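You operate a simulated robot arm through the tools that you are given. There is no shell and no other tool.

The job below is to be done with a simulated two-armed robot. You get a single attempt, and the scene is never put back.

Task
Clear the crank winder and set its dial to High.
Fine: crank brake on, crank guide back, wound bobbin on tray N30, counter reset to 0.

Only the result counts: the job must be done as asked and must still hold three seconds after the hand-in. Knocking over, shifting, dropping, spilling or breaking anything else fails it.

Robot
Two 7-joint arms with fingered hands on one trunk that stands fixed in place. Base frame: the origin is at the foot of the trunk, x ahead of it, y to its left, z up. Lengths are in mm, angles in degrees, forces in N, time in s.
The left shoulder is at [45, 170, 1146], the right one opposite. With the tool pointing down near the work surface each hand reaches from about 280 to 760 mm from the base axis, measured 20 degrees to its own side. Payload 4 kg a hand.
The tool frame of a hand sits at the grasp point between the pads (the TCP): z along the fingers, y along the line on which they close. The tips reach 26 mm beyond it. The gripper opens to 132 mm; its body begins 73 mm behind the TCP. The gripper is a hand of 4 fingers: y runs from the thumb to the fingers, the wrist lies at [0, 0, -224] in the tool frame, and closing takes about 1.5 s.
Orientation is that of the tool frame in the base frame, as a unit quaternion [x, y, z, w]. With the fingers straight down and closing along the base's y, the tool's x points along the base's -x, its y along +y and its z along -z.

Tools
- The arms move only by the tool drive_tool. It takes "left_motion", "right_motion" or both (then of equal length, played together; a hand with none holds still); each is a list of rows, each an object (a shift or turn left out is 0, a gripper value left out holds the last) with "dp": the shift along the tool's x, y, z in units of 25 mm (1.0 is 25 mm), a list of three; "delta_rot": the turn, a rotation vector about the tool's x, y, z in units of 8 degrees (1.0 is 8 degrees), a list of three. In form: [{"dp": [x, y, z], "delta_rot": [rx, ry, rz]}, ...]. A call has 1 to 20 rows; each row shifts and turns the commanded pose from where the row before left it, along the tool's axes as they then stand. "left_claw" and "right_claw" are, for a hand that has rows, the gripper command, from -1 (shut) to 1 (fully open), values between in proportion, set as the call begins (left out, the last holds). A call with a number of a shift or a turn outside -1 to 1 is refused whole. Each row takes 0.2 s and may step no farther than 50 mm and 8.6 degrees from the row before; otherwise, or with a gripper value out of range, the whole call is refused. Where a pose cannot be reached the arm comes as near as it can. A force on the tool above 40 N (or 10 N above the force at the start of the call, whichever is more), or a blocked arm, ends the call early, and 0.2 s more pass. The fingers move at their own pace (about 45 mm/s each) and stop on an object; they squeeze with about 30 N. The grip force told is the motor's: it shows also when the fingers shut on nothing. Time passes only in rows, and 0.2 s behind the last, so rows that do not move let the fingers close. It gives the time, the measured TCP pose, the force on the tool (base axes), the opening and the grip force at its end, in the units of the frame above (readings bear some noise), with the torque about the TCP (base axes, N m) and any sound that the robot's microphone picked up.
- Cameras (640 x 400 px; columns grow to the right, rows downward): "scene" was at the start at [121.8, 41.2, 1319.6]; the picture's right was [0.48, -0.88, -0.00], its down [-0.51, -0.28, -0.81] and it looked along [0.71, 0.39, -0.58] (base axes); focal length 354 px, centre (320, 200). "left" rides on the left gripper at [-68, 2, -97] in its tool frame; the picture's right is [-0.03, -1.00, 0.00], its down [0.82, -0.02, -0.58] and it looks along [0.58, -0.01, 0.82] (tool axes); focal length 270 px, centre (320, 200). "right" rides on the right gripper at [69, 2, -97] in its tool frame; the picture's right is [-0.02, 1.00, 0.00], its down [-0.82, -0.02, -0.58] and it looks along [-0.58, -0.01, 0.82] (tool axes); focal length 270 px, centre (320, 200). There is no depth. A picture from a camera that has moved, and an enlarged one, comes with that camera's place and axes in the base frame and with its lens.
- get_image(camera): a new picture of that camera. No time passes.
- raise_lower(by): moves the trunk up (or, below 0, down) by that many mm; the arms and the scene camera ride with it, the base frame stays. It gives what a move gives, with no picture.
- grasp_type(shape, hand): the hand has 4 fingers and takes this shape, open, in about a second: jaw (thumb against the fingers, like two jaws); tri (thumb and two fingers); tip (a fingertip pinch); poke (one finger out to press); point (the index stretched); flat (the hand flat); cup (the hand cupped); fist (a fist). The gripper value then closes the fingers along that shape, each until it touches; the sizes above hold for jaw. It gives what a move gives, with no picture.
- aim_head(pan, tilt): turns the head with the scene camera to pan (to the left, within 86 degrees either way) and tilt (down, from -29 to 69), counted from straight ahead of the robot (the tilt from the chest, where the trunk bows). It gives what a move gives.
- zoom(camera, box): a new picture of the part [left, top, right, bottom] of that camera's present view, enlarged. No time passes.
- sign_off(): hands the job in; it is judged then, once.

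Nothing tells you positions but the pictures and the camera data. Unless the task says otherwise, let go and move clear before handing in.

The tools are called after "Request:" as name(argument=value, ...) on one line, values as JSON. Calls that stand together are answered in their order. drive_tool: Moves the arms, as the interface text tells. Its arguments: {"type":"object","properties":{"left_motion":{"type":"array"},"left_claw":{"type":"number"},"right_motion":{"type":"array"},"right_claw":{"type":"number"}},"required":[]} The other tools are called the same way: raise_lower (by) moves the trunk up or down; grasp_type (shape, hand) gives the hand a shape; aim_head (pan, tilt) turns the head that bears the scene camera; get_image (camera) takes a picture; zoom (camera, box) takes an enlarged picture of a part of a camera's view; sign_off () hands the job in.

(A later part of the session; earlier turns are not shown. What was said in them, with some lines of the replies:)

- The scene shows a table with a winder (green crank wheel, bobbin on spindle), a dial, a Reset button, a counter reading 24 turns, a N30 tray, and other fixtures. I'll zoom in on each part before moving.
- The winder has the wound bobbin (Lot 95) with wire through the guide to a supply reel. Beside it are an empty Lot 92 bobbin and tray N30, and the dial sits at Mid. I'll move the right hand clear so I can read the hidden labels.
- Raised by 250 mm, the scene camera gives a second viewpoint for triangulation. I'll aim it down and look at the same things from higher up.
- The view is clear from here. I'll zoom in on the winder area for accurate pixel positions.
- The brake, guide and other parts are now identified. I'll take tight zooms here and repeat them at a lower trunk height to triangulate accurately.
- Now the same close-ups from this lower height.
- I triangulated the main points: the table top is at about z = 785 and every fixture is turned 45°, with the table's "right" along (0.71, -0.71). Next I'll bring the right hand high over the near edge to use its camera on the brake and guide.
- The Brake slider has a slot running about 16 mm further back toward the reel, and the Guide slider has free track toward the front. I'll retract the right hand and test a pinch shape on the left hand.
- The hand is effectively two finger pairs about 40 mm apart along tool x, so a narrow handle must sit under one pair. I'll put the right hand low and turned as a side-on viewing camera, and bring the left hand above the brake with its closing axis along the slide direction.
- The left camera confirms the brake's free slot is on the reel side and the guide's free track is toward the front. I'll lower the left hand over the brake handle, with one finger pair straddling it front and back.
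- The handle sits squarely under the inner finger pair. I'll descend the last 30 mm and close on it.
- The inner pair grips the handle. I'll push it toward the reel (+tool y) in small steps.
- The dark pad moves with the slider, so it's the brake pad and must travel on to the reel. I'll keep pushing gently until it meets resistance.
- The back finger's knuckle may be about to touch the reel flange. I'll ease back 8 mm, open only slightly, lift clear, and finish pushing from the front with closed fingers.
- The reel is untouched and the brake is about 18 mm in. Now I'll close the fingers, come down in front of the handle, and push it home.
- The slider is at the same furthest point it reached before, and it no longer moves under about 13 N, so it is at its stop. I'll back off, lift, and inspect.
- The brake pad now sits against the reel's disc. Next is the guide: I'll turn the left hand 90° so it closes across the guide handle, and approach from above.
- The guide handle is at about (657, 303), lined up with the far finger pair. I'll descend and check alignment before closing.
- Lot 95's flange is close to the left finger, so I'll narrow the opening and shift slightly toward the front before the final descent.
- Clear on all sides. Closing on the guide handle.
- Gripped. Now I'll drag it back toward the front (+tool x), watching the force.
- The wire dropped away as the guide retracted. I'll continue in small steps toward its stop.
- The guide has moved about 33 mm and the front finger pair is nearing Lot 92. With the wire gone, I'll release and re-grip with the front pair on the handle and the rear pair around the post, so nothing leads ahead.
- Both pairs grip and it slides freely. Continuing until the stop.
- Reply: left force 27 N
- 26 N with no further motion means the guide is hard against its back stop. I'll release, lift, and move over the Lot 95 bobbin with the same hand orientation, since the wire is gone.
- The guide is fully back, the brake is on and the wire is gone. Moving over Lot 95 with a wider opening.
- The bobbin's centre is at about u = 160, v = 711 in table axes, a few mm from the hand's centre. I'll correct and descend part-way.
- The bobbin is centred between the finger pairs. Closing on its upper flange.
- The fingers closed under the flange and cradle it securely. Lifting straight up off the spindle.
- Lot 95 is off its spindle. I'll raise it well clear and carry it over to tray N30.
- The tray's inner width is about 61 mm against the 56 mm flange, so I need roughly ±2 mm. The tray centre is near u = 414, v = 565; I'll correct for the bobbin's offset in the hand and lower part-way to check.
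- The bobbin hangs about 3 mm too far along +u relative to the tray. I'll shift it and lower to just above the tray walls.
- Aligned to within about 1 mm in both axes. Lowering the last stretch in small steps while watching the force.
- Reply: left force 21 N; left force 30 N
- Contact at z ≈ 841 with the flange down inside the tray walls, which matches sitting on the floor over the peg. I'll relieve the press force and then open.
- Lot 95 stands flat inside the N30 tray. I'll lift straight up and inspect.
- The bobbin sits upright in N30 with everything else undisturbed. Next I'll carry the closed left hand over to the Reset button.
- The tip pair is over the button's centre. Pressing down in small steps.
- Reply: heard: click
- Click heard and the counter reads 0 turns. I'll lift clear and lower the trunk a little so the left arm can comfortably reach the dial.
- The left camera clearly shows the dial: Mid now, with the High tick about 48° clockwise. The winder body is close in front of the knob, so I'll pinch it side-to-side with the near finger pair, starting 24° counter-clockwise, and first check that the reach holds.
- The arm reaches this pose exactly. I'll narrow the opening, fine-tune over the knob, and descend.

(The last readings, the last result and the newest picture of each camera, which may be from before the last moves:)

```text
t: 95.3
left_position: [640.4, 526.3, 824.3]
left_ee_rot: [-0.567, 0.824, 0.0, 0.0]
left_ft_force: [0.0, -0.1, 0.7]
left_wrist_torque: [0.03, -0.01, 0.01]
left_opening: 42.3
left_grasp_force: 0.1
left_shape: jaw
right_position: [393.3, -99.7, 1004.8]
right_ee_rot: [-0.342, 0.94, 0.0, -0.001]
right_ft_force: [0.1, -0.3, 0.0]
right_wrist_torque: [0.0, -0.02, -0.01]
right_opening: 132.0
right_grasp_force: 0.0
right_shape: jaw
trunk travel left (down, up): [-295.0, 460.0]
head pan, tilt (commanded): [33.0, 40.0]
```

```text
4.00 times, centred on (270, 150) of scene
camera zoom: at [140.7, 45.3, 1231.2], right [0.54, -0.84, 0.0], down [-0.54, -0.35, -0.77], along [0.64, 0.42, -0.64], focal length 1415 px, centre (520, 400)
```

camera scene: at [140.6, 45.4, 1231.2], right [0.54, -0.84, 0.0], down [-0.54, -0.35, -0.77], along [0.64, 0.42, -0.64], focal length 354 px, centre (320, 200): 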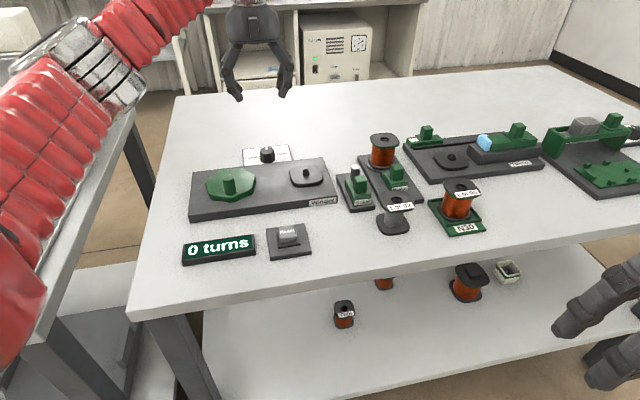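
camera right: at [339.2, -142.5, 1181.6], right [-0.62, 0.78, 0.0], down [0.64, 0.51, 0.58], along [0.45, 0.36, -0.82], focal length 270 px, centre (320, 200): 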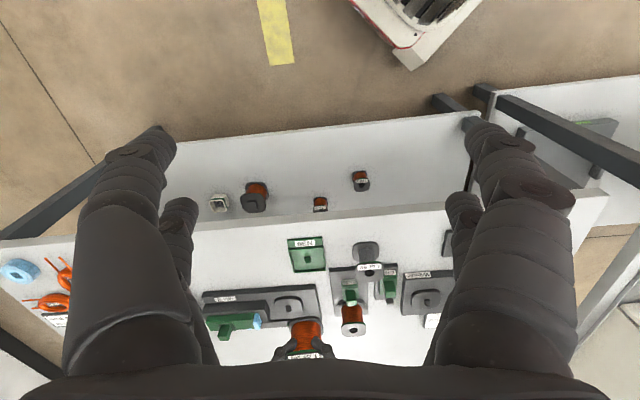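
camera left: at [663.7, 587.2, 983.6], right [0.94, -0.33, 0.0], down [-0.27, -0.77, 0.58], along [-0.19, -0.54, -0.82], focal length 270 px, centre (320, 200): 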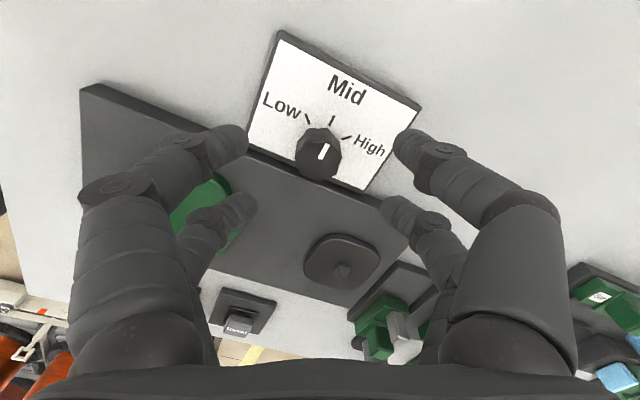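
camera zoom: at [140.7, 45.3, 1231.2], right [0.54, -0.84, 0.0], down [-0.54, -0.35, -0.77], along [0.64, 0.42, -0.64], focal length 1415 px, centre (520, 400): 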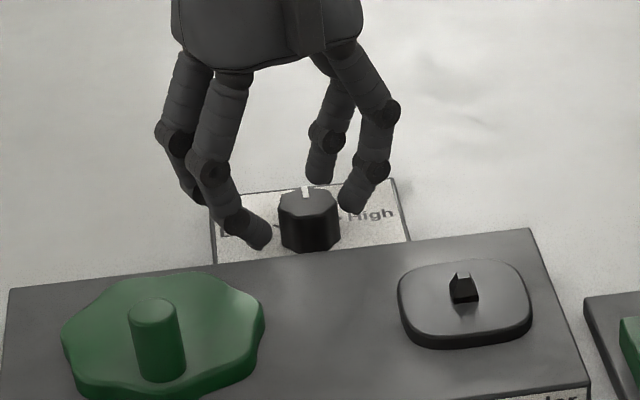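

Request:
drive_tool(left_motion=[{"dp": [0.1, 0, 0]}, {}])

Request:
drive_tool(left_motion=[{}, {}, {}, {}, {}], left_claw=-1)

Request:
zoom(camera="left", box=[220, 90, 420, 250])

Request:
zoom(camera="scene", box=[210, 100, 330, 200])

```text
t: 95.9
left_position: [639.4, 523.3, 822.2]
left_ee_rot: [-0.566, 0.824, 0.001, -0.001]
left_ft_force: [0.2, -0.3, -0.6]
left_wrist_torque: [0.0, 0.0, 0.02]
left_opening: 42.5
left_grasp_force: 0.1
left_shape: jaw
right_position: [393.2, -100.7, 1004.1]
right_ee_rot: [-0.342, 0.94, 0.0, 0.0]
right_ft_force: [0.7, 0.8, -0.3]
right_wrist_torque: [-0.02, 0.04, 0.0]
right_opening: 132.0
right_grasp_force: 0.0
right_shape: jaw
trunk travel left (down, up): [-295.0, 460.0]
head pan, tilt (commanded): [33.0, 40.0]
```

```text
t: 97.1
left_position: [639.8, 523.0, 822.6]
left_ee_rot: [-0.566, 0.824, 0.002, -0.001]
left_ft_force: [0.0, -0.7, -2.8]
left_wrist_torque: [0.04, -0.03, -0.01]
left_opening: 0.0
left_grasp_force: 29.8
left_shape: jaw
right_position: [393.8, -99.8, 1002.6]
right_ee_rot: [-0.341, 0.94, -0.001, 0.0]
right_ft_force: [-0.8, -0.5, 0.6]
right_wrist_torque: [0.01, 0.01, 0.0]
right_opening: 131.9
right_grasp_force: 0.0
right_shape: jaw
trunk travel left (down, up): [-295.0, 460.0]
head pan, tilt (commanded): [33.0, 40.0]
```

```text
2.50 times, centred on (320, 170) of left
camera zoom: at [662.5, 587.3, 919.1], right [0.94, -0.33, 0.0], down [-0.27, -0.77, 0.58], along [-0.19, -0.54, -0.82], focal length 676 px, centre (320, 275)
```

zoom: 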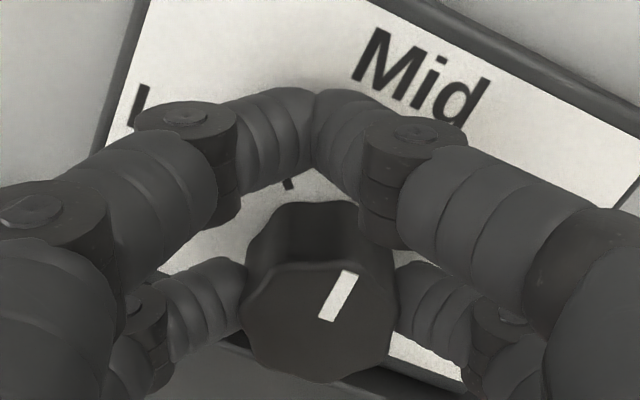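

```text
4.00 times, centred on (270, 150) of scene
camera zoom: at [141.0, 45.5, 1231.1], right [0.54, -0.84, 0.0], down [-0.54, -0.35, -0.77], along [0.64, 0.42, -0.64], focal length 1415 px, centre (520, 400)
```

zoom: 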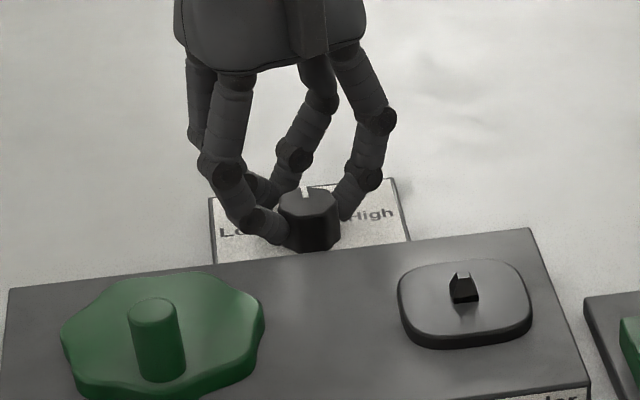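

The near pair holds the knob. Rotating clockwise about the knob axis, half the way first.

Request:
drive_tool(left_motion=[{"dp": [0.0046, -0.0878, 0], "delta_rot": [0, 0, 0.75]}, {"dp": [0.0046, -0.0878, 0], "delta_rot": [0, 0, 0.75]}, {"dp": [0.0046, -0.0878, 0], "delta_rot": [0, 0, 0.75]}, {"dp": [0.0046, -0.0878, 0], "delta_rot": [0, 0, 0.75]}])

Request:
zoom(camera="left", box=[220, 90, 420, 250])

Request:
zoom(camera="scene", box=[210, 100, 330, 200])

```text
t: 98.1
left_position: [646.4, 520.7, 823.3]
left_ee_rot: [-0.383, 0.924, 0.001, -0.001]
left_ft_force: [-1.9, -0.5, -4.5]
left_wrist_torque: [0.07, -0.01, 0.0]
left_opening: 0.0
left_grasp_force: 30.1
left_shape: jaw
right_position: [394.6, -100.2, 1003.6]
right_ee_rot: [-0.342, 0.94, 0.0, 0.0]
right_ft_force: [0.2, -0.1, 0.0]
right_wrist_torque: [0.03, -0.02, 0.01]
right_opening: 132.0
right_grasp_force: 0.0
right_shape: jaw
trunk travel left (down, up): [-295.0, 460.0]
head pan, tilt (commanded): [33.0, 40.0]
```

```text
2.50 times, centred on (320, 170) of left
camera zoom: at [693.5, 568.2, 919.2], right [0.72, -0.69, 0.0], down [-0.56, -0.59, 0.58], along [-0.4, -0.42, -0.82], focal length 676 px, centre (320, 275)
```

zoom: 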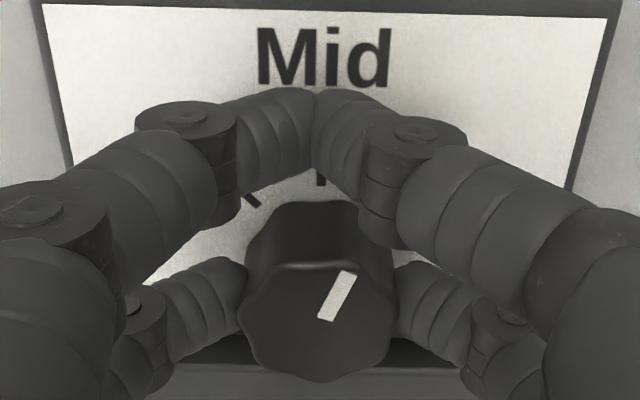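

```text
4.00 times, centred on (270, 150) of scene
camera zoom: at [140.9, 45.6, 1231.1], right [0.54, -0.84, 0.0], down [-0.54, -0.35, -0.77], along [0.64, 0.42, -0.64], focal length 1415 px, centre (520, 400)
```

zoom: 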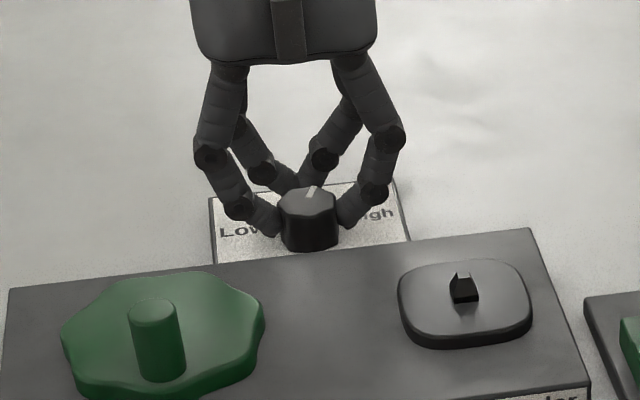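

The pointer turns with the hand. Continuing the second half.

Request:
drive_tool(left_motion=[{"dp": [0.0046, -0.0878, 0], "delta_rot": [0, 0, 0.75]}, {"dp": [0.0046, -0.0878, 0], "delta_rot": [0, 0, 0.75]}, {"dp": [0.0046, -0.0878, 0], "delta_rot": [0, 0, 0.75]}, {"dp": [0.0046, -0.0878, 0], "delta_rot": [0, 0, 0.75]}])

Request:
zoom(camera="left", box=[220, 90, 420, 250])

Request:
zoom(camera="scene", box=[230, 120, 310, 180])

```text
t: 99.1
left_position: [651.4, 512.6, 823.8]
left_ee_rot: [-0.183, 0.983, 0.001, -0.001]
left_ft_force: [-0.9, 5.8, -4.5]
left_wrist_torque: [0.21, -0.05, -0.1]
left_opening: 0.0
left_grasp_force: 30.1
left_shape: jaw
right_position: [394.5, -99.7, 1004.8]
right_ee_rot: [-0.342, 0.94, -0.001, 0.0]
right_ft_force: [0.6, -0.4, -0.8]
right_wrist_torque: [-0.02, 0.0, 0.01]
right_opening: 131.8
right_grasp_force: 0.1
right_shape: jaw
trunk travel left (down, up): [-295.0, 460.0]
head pan, tilt (commanded): [33.0, 40.0]
```

```text
2.50 times, centred on (320, 170) of left
camera zoom: at [714.1, 537.5, 919.1], right [0.38, -0.92, 0.0], down [-0.75, -0.31, 0.58], along [-0.54, -0.22, -0.82], focal length 676 px, centre (320, 275)
```

zoom: 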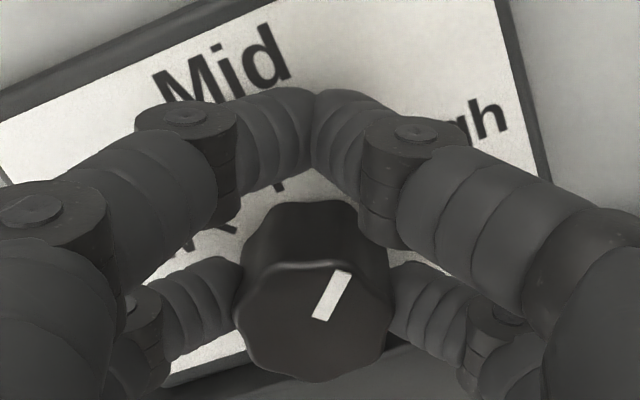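

```text
6.67 times, centred on (270, 150) of scene
camera zoom: at [140.9, 46.2, 1231.1], right [0.54, -0.84, 0.0], down [-0.54, -0.35, -0.77], along [0.64, 0.42, -0.64], focal length 2359 px, centre (653, 533)
```

zoom: 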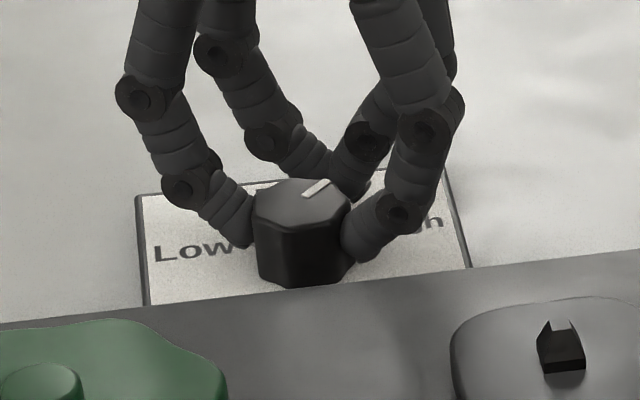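

Rotated 48°. I'll open, lift, and check the pointer against the High tick.

Request:
drive_tool(left_motion=[{}, {}, {}, {"dp": [0, 0, -0.5]}, {"dp": [0, 0, -0.8]}, {"dp": [0, 0, -0.9]}, {"dp": [0, 0, -0.9]}], left_claw=-0.36)

Request:
zoom(camera="left", box=[220, 30, 420, 190])

Request:
zoom(camera="scene", box=[230, 120, 310, 180])

```text
t: 100.7
left_position: [652.8, 512.2, 901.2]
left_ee_rot: [-0.182, 0.983, 0.0, -0.001]
left_ft_force: [-0.5, -0.1, 0.2]
left_wrist_torque: [-0.01, 0.0, 0.03]
left_opening: 42.2
left_grasp_force: 0.0
left_shape: jaw
right_position: [393.5, -100.0, 1005.2]
right_ee_rot: [-0.342, 0.94, 0.0, 0.0]
right_ft_force: [1.2, -0.1, 0.4]
right_wrist_torque: [0.01, 0.01, -0.01]
right_opening: 132.1
right_grasp_force: 0.1
right_shape: jaw
trunk travel left (down, up): [-295.0, 460.0]
head pan, tilt (commanded): [33.0, 40.0]
```

```text
2.50 times, centred on (320, 110) of left
camera zoom: at [715.4, 536.9, 997.8], right [0.38, -0.92, 0.0], down [-0.75, -0.31, 0.58], along [-0.53, -0.22, -0.82], focal length 676 px, centre (320, 425)
```

zoom: 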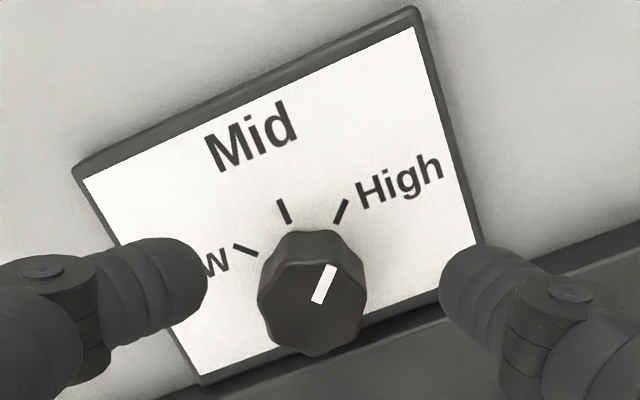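

```text
6.67 times, centred on (270, 150) of scene
camera zoom: at [140.6, 45.1, 1231.2], right [0.54, -0.84, 0.0], down [-0.54, -0.35, -0.77], along [0.64, 0.42, -0.64], focal length 2359 px, centre (653, 533)
```

zoom: 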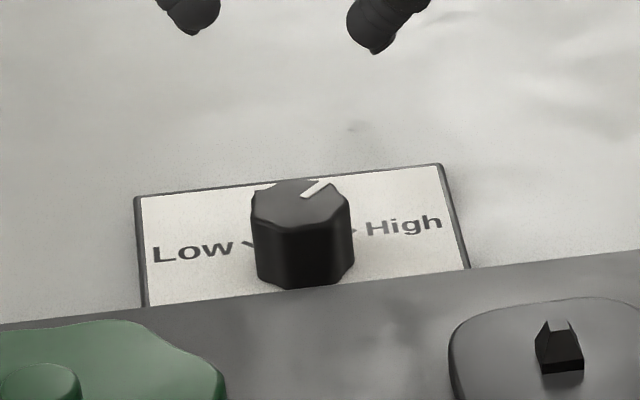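

Request:
zoom(camera="left", box=[280, 80, 380, 160])

```text
5.00 times, centred on (330, 120) of left
camera zoom: at [715.4, 536.9, 997.8], right [0.38, -0.92, 0.0], down [-0.75, -0.31, 0.58], along [-0.53, -0.22, -0.82], focal length 1351 px, centre (270, 600)
```

zoom: 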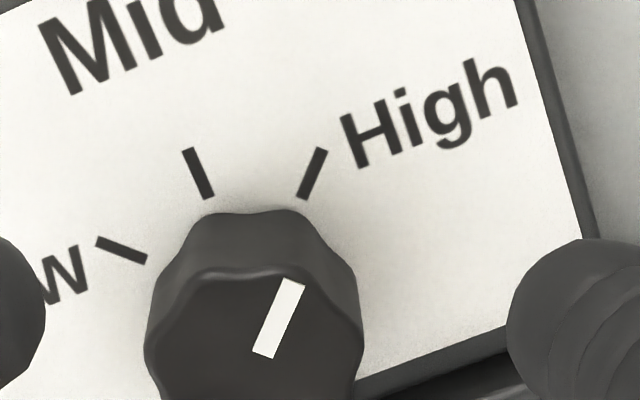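

The pointer is parallel to the High tick to within about a degree. I'll lift away and take a last close look at the brake and guide from above.

Request:
drive_tool(left_motion=[{"dp": [0, 0, -1]}, {"dp": [0, 0, -1]}, {"dp": [0, 0, -1]}, {"dp": [0, 0, -1], "delta_rot": [0, 0, -1]}, {"delta_rot": [0, 0, -1]}, {"delta_rot": [0, 0, -1]}, {"dp": [0.6, -0.95, 0]}, {"dp": [0.6, -0.95, 0]}, {"dp": [0.6, -0.95, 0]}, {"dp": [0.6, -0.95, 0]}, {"dp": [0.6, -0.95, 0]}, {"dp": [0.6, -0.95, 0]}, {"dp": [0.6, -0.95, 0]}, {}])

Request:
get_image(camera="left")

Request:
get_image(camera="scene")

```text
t: 103.7
left_position: [694.9, 320.7, 1000.4]
left_ee_rot: [-0.384, 0.923, -0.001, 0.0]
left_ft_force: [-0.9, 0.4, 0.5]
left_wrist_torque: [0.02, 0.02, 0.0]
left_opening: 42.0
left_grasp_force: 0.0
left_shape: jaw
right_position: [393.0, -100.5, 1003.6]
right_ee_rot: [-0.342, 0.94, 0.0, 0.0]
right_ft_force: [-0.8, 0.0, 0.0]
right_wrist_torque: [0.01, -0.01, 0.02]
right_opening: 131.9
right_grasp_force: 0.1
right_shape: jaw
trunk travel left (down, up): [-295.0, 460.0]
head pan, tilt (commanded): [33.0, 40.0]
```

```text
taken
camera left: at [741.3, 369.6, 1096.7], right [0.73, -0.69, 0.0], down [-0.56, -0.59, 0.58], along [-0.4, -0.42, -0.82], focal length 270 px, centre (320, 200)
```

left: 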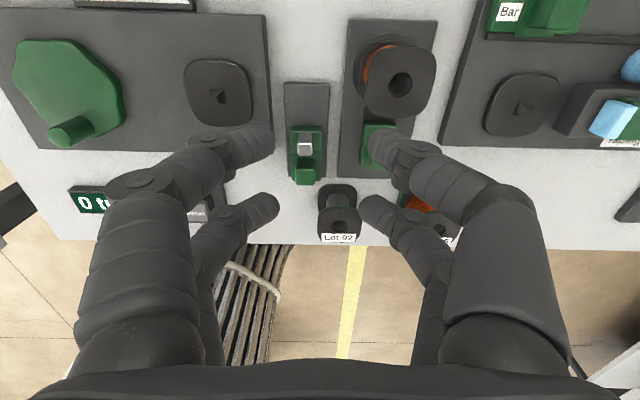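

```text
taken
camera scene: at [140.7, 45.4, 1231.2], right [0.54, -0.84, 0.0], down [-0.54, -0.35, -0.77], along [0.64, 0.42, -0.64], focal length 354 px, centre (320, 200)
```

scene: 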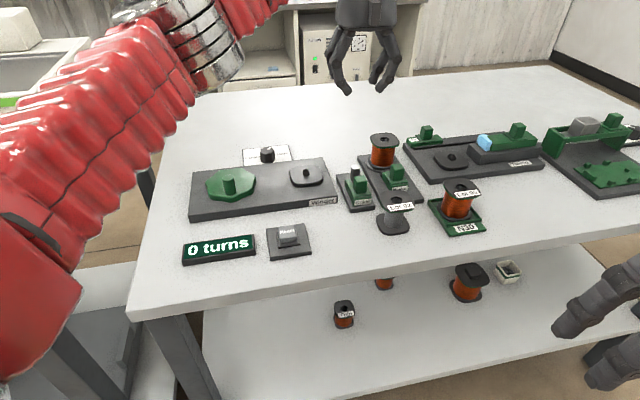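

Request:
drive_tool(left_motion=[{"dp": [0.9, -0.5, 0]}, {"dp": [0.9, -0.5, 0]}, {"dp": [0.9, -0.5, 0]}, {}])

Request:
zoom(camera="left", box=[260, 0, 400, 110])

Request:
zoom(camera="scene", box=[320, 120, 440, 220])

```text
t: 104.7
left_position: [673.1, 245.6, 1002.2]
left_ee_rot: [-0.383, 0.924, 0.0, -0.001]
left_ft_force: [-0.1, 0.7, -0.2]
left_wrist_torque: [0.01, 0.0, 0.01]
left_opening: 41.9
left_grasp_force: 0.1
left_shape: jaw
right_position: [394.2, -99.6, 1003.3]
right_ee_rot: [-0.342, 0.94, 0.0, 0.0]
right_ft_force: [-0.1, 0.4, -0.1]
right_wrist_torque: [0.03, -0.01, 0.0]
right_opening: 131.8
right_grasp_force: 0.0
right_shape: jaw
trunk travel left (down, up): [-295.0, 460.0]
head pan, tilt (commanded): [33.0, 40.0]
```

```text
3.64 times, centred on (330, 55) of left
camera zoom: at [720.1, 294.8, 1098.4], right [0.73, -0.69, 0.0], down [-0.56, -0.59, 0.58], along [-0.4, -0.42, -0.82], focal length 983 px, centre (284, 727)
```

zoom: 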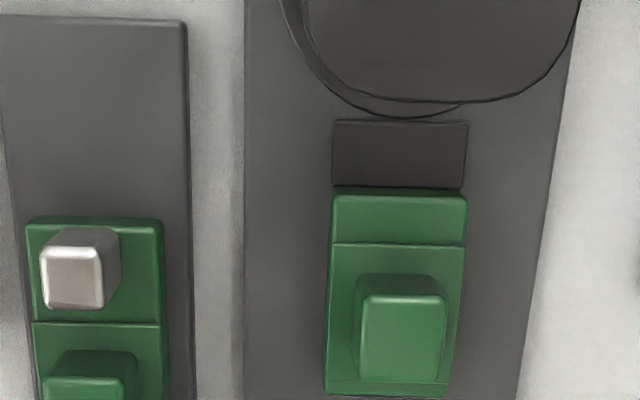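

```text
4.00 times, centred on (380, 170) of scene
camera zoom: at [140.9, 45.3, 1231.2], right [0.54, -0.84, 0.0], down [-0.54, -0.35, -0.77], along [0.64, 0.42, -0.64], focal length 1415 px, centre (80, 320)
```

zoom: 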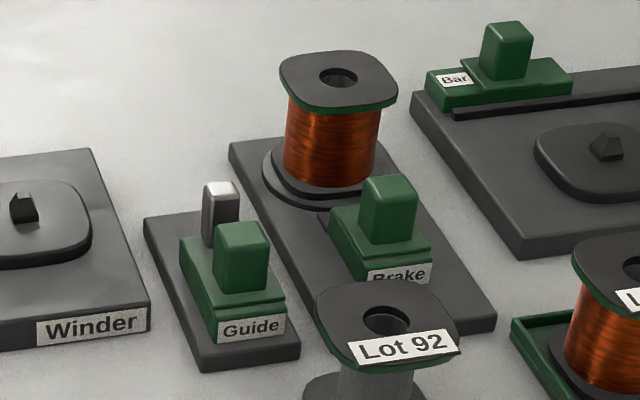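

Everything looks right: the brake pad is up against the reel disc and the guide is at its back end. I'll move the left hand well clear for a final overview.

Request:
drive_tool(left_motion=[{"dp": [0, 0, -1]}, {"dp": [0.21, 0.936, -0.2]}, {"dp": [0.21, 0.936, -0.2]}, {"dp": [0.21, 0.936, -0.2]}, {"dp": [0.21, 0.936, -0.2]}, {"dp": [0.21, 0.936, -0.2]}, {"dp": [0.21, 0.936, -0.2]}, {"dp": [0.21, 0.936, -0.2]}, {"dp": [0.21, 0.936, -0.2]}, {"dp": [0.21, 0.936, -0.2]}, {"dp": [0.21, 0.936, -0.2]}, {"dp": [0.21, 0.936, -0.2]}, {"dp": [0.21, 0.936, -0.2]}, {}])

Request:
get_image(camera="scene")

Request:
zoom(camera="scene", box=[180, 130, 340, 270])

Request:
zoom(camera="scene", box=[330, 120, 500, 250])

```text
t: 107.7
left_position: [433.1, 400.7, 1088.4]
left_ee_rot: [-0.383, 0.924, 0.001, -0.001]
left_ft_force: [-0.3, 0.7, -0.2]
left_wrist_torque: [0.01, 0.0, 0.04]
left_opening: 41.7
left_grasp_force: 0.0
left_shape: jaw
right_position: [394.5, -100.0, 1004.6]
right_ee_rot: [-0.342, 0.94, -0.001, 0.0]
right_ft_force: [-0.4, 0.0, 0.0]
right_wrist_torque: [-0.01, 0.0, -0.02]
right_opening: 132.0
right_grasp_force: 0.0
right_shape: jaw
trunk travel left (down, up): [-295.0, 460.0]
head pan, tilt (commanded): [33.0, 40.0]
```

```text
taken
camera scene: at [140.9, 45.3, 1231.1], right [0.54, -0.84, 0.0], down [-0.54, -0.35, -0.77], along [0.64, 0.42, -0.64], focal length 354 px, centre (320, 200)
```

scene: 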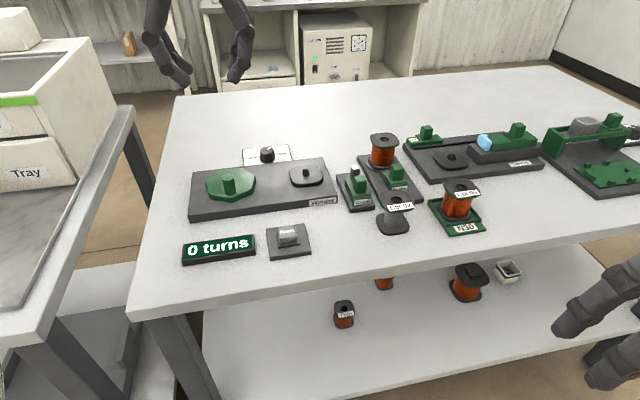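

```text
2.86 times, centred on (260, 200) of scene
camera zoom: at [140.9, 45.3, 1231.1], right [0.54, -0.84, 0.0], down [-0.54, -0.35, -0.77], along [0.64, 0.42, -0.64], focal length 1011 px, centre (491, 200)
```

zoom: 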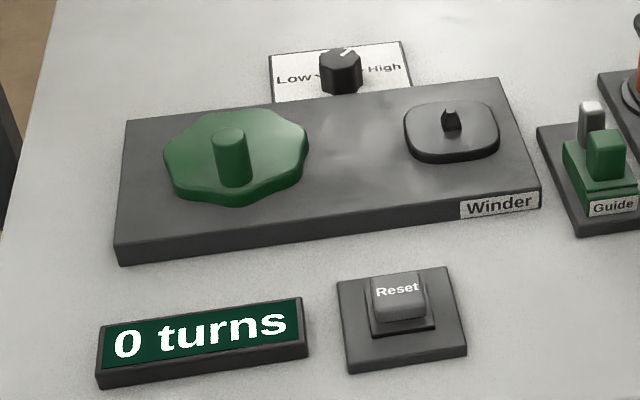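

```text
3.08 times, centred on (415, 185) of scene
camera zoom: at [140.9, 45.3, 1231.1], right [0.54, -0.84, 0.0], down [-0.54, -0.35, -0.77], along [0.64, 0.42, -0.64], focal length 1089 px, centre (28, 246)
```

zoom: 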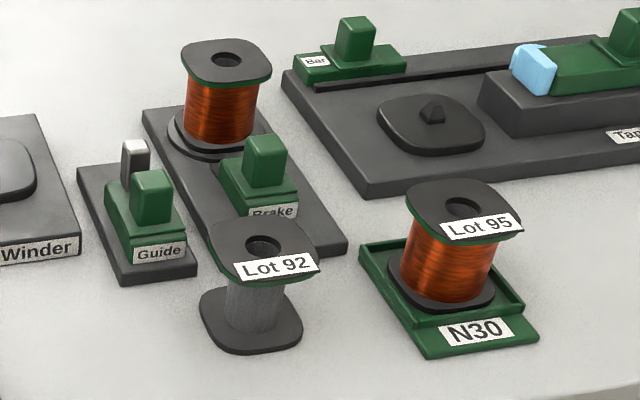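

The final view shows it all done: brake on, guide back, Lot 95 on tray N30, counter at 0 turns and the dial at High. Both hands are clear, so I'm handing in.

Request:
sign_off()

```text
The job is handed in.
```

The winder is cleared, the dial is set to High, and I have handed the job in. The tools gave no verdict back, so what follows is what the cameras and force readings showed.

- **Brake:** the slider went toward the reel until it stopped moving under about 13 N. The pad sits at the reel's disc; the last close view suggested a gap of about 1 mm at most.
- **Guide:** it is hard against its back stop; it took 26 N without moving further. The wire came free as it moved.
- **Bobbin:** Lot 95 is off the spindle and standing upright inside tray N30.
- **Counter:** pressing Reset gave a click, and the display reads 0 turns.
- **Dial:** the pointer lines up with the High tick to within about a degree.

Nothing else looked disturbed in the final pictures, and both hands were clear before I signed off. I lowered the trunk by 80 mm to reach the dial and left it there.
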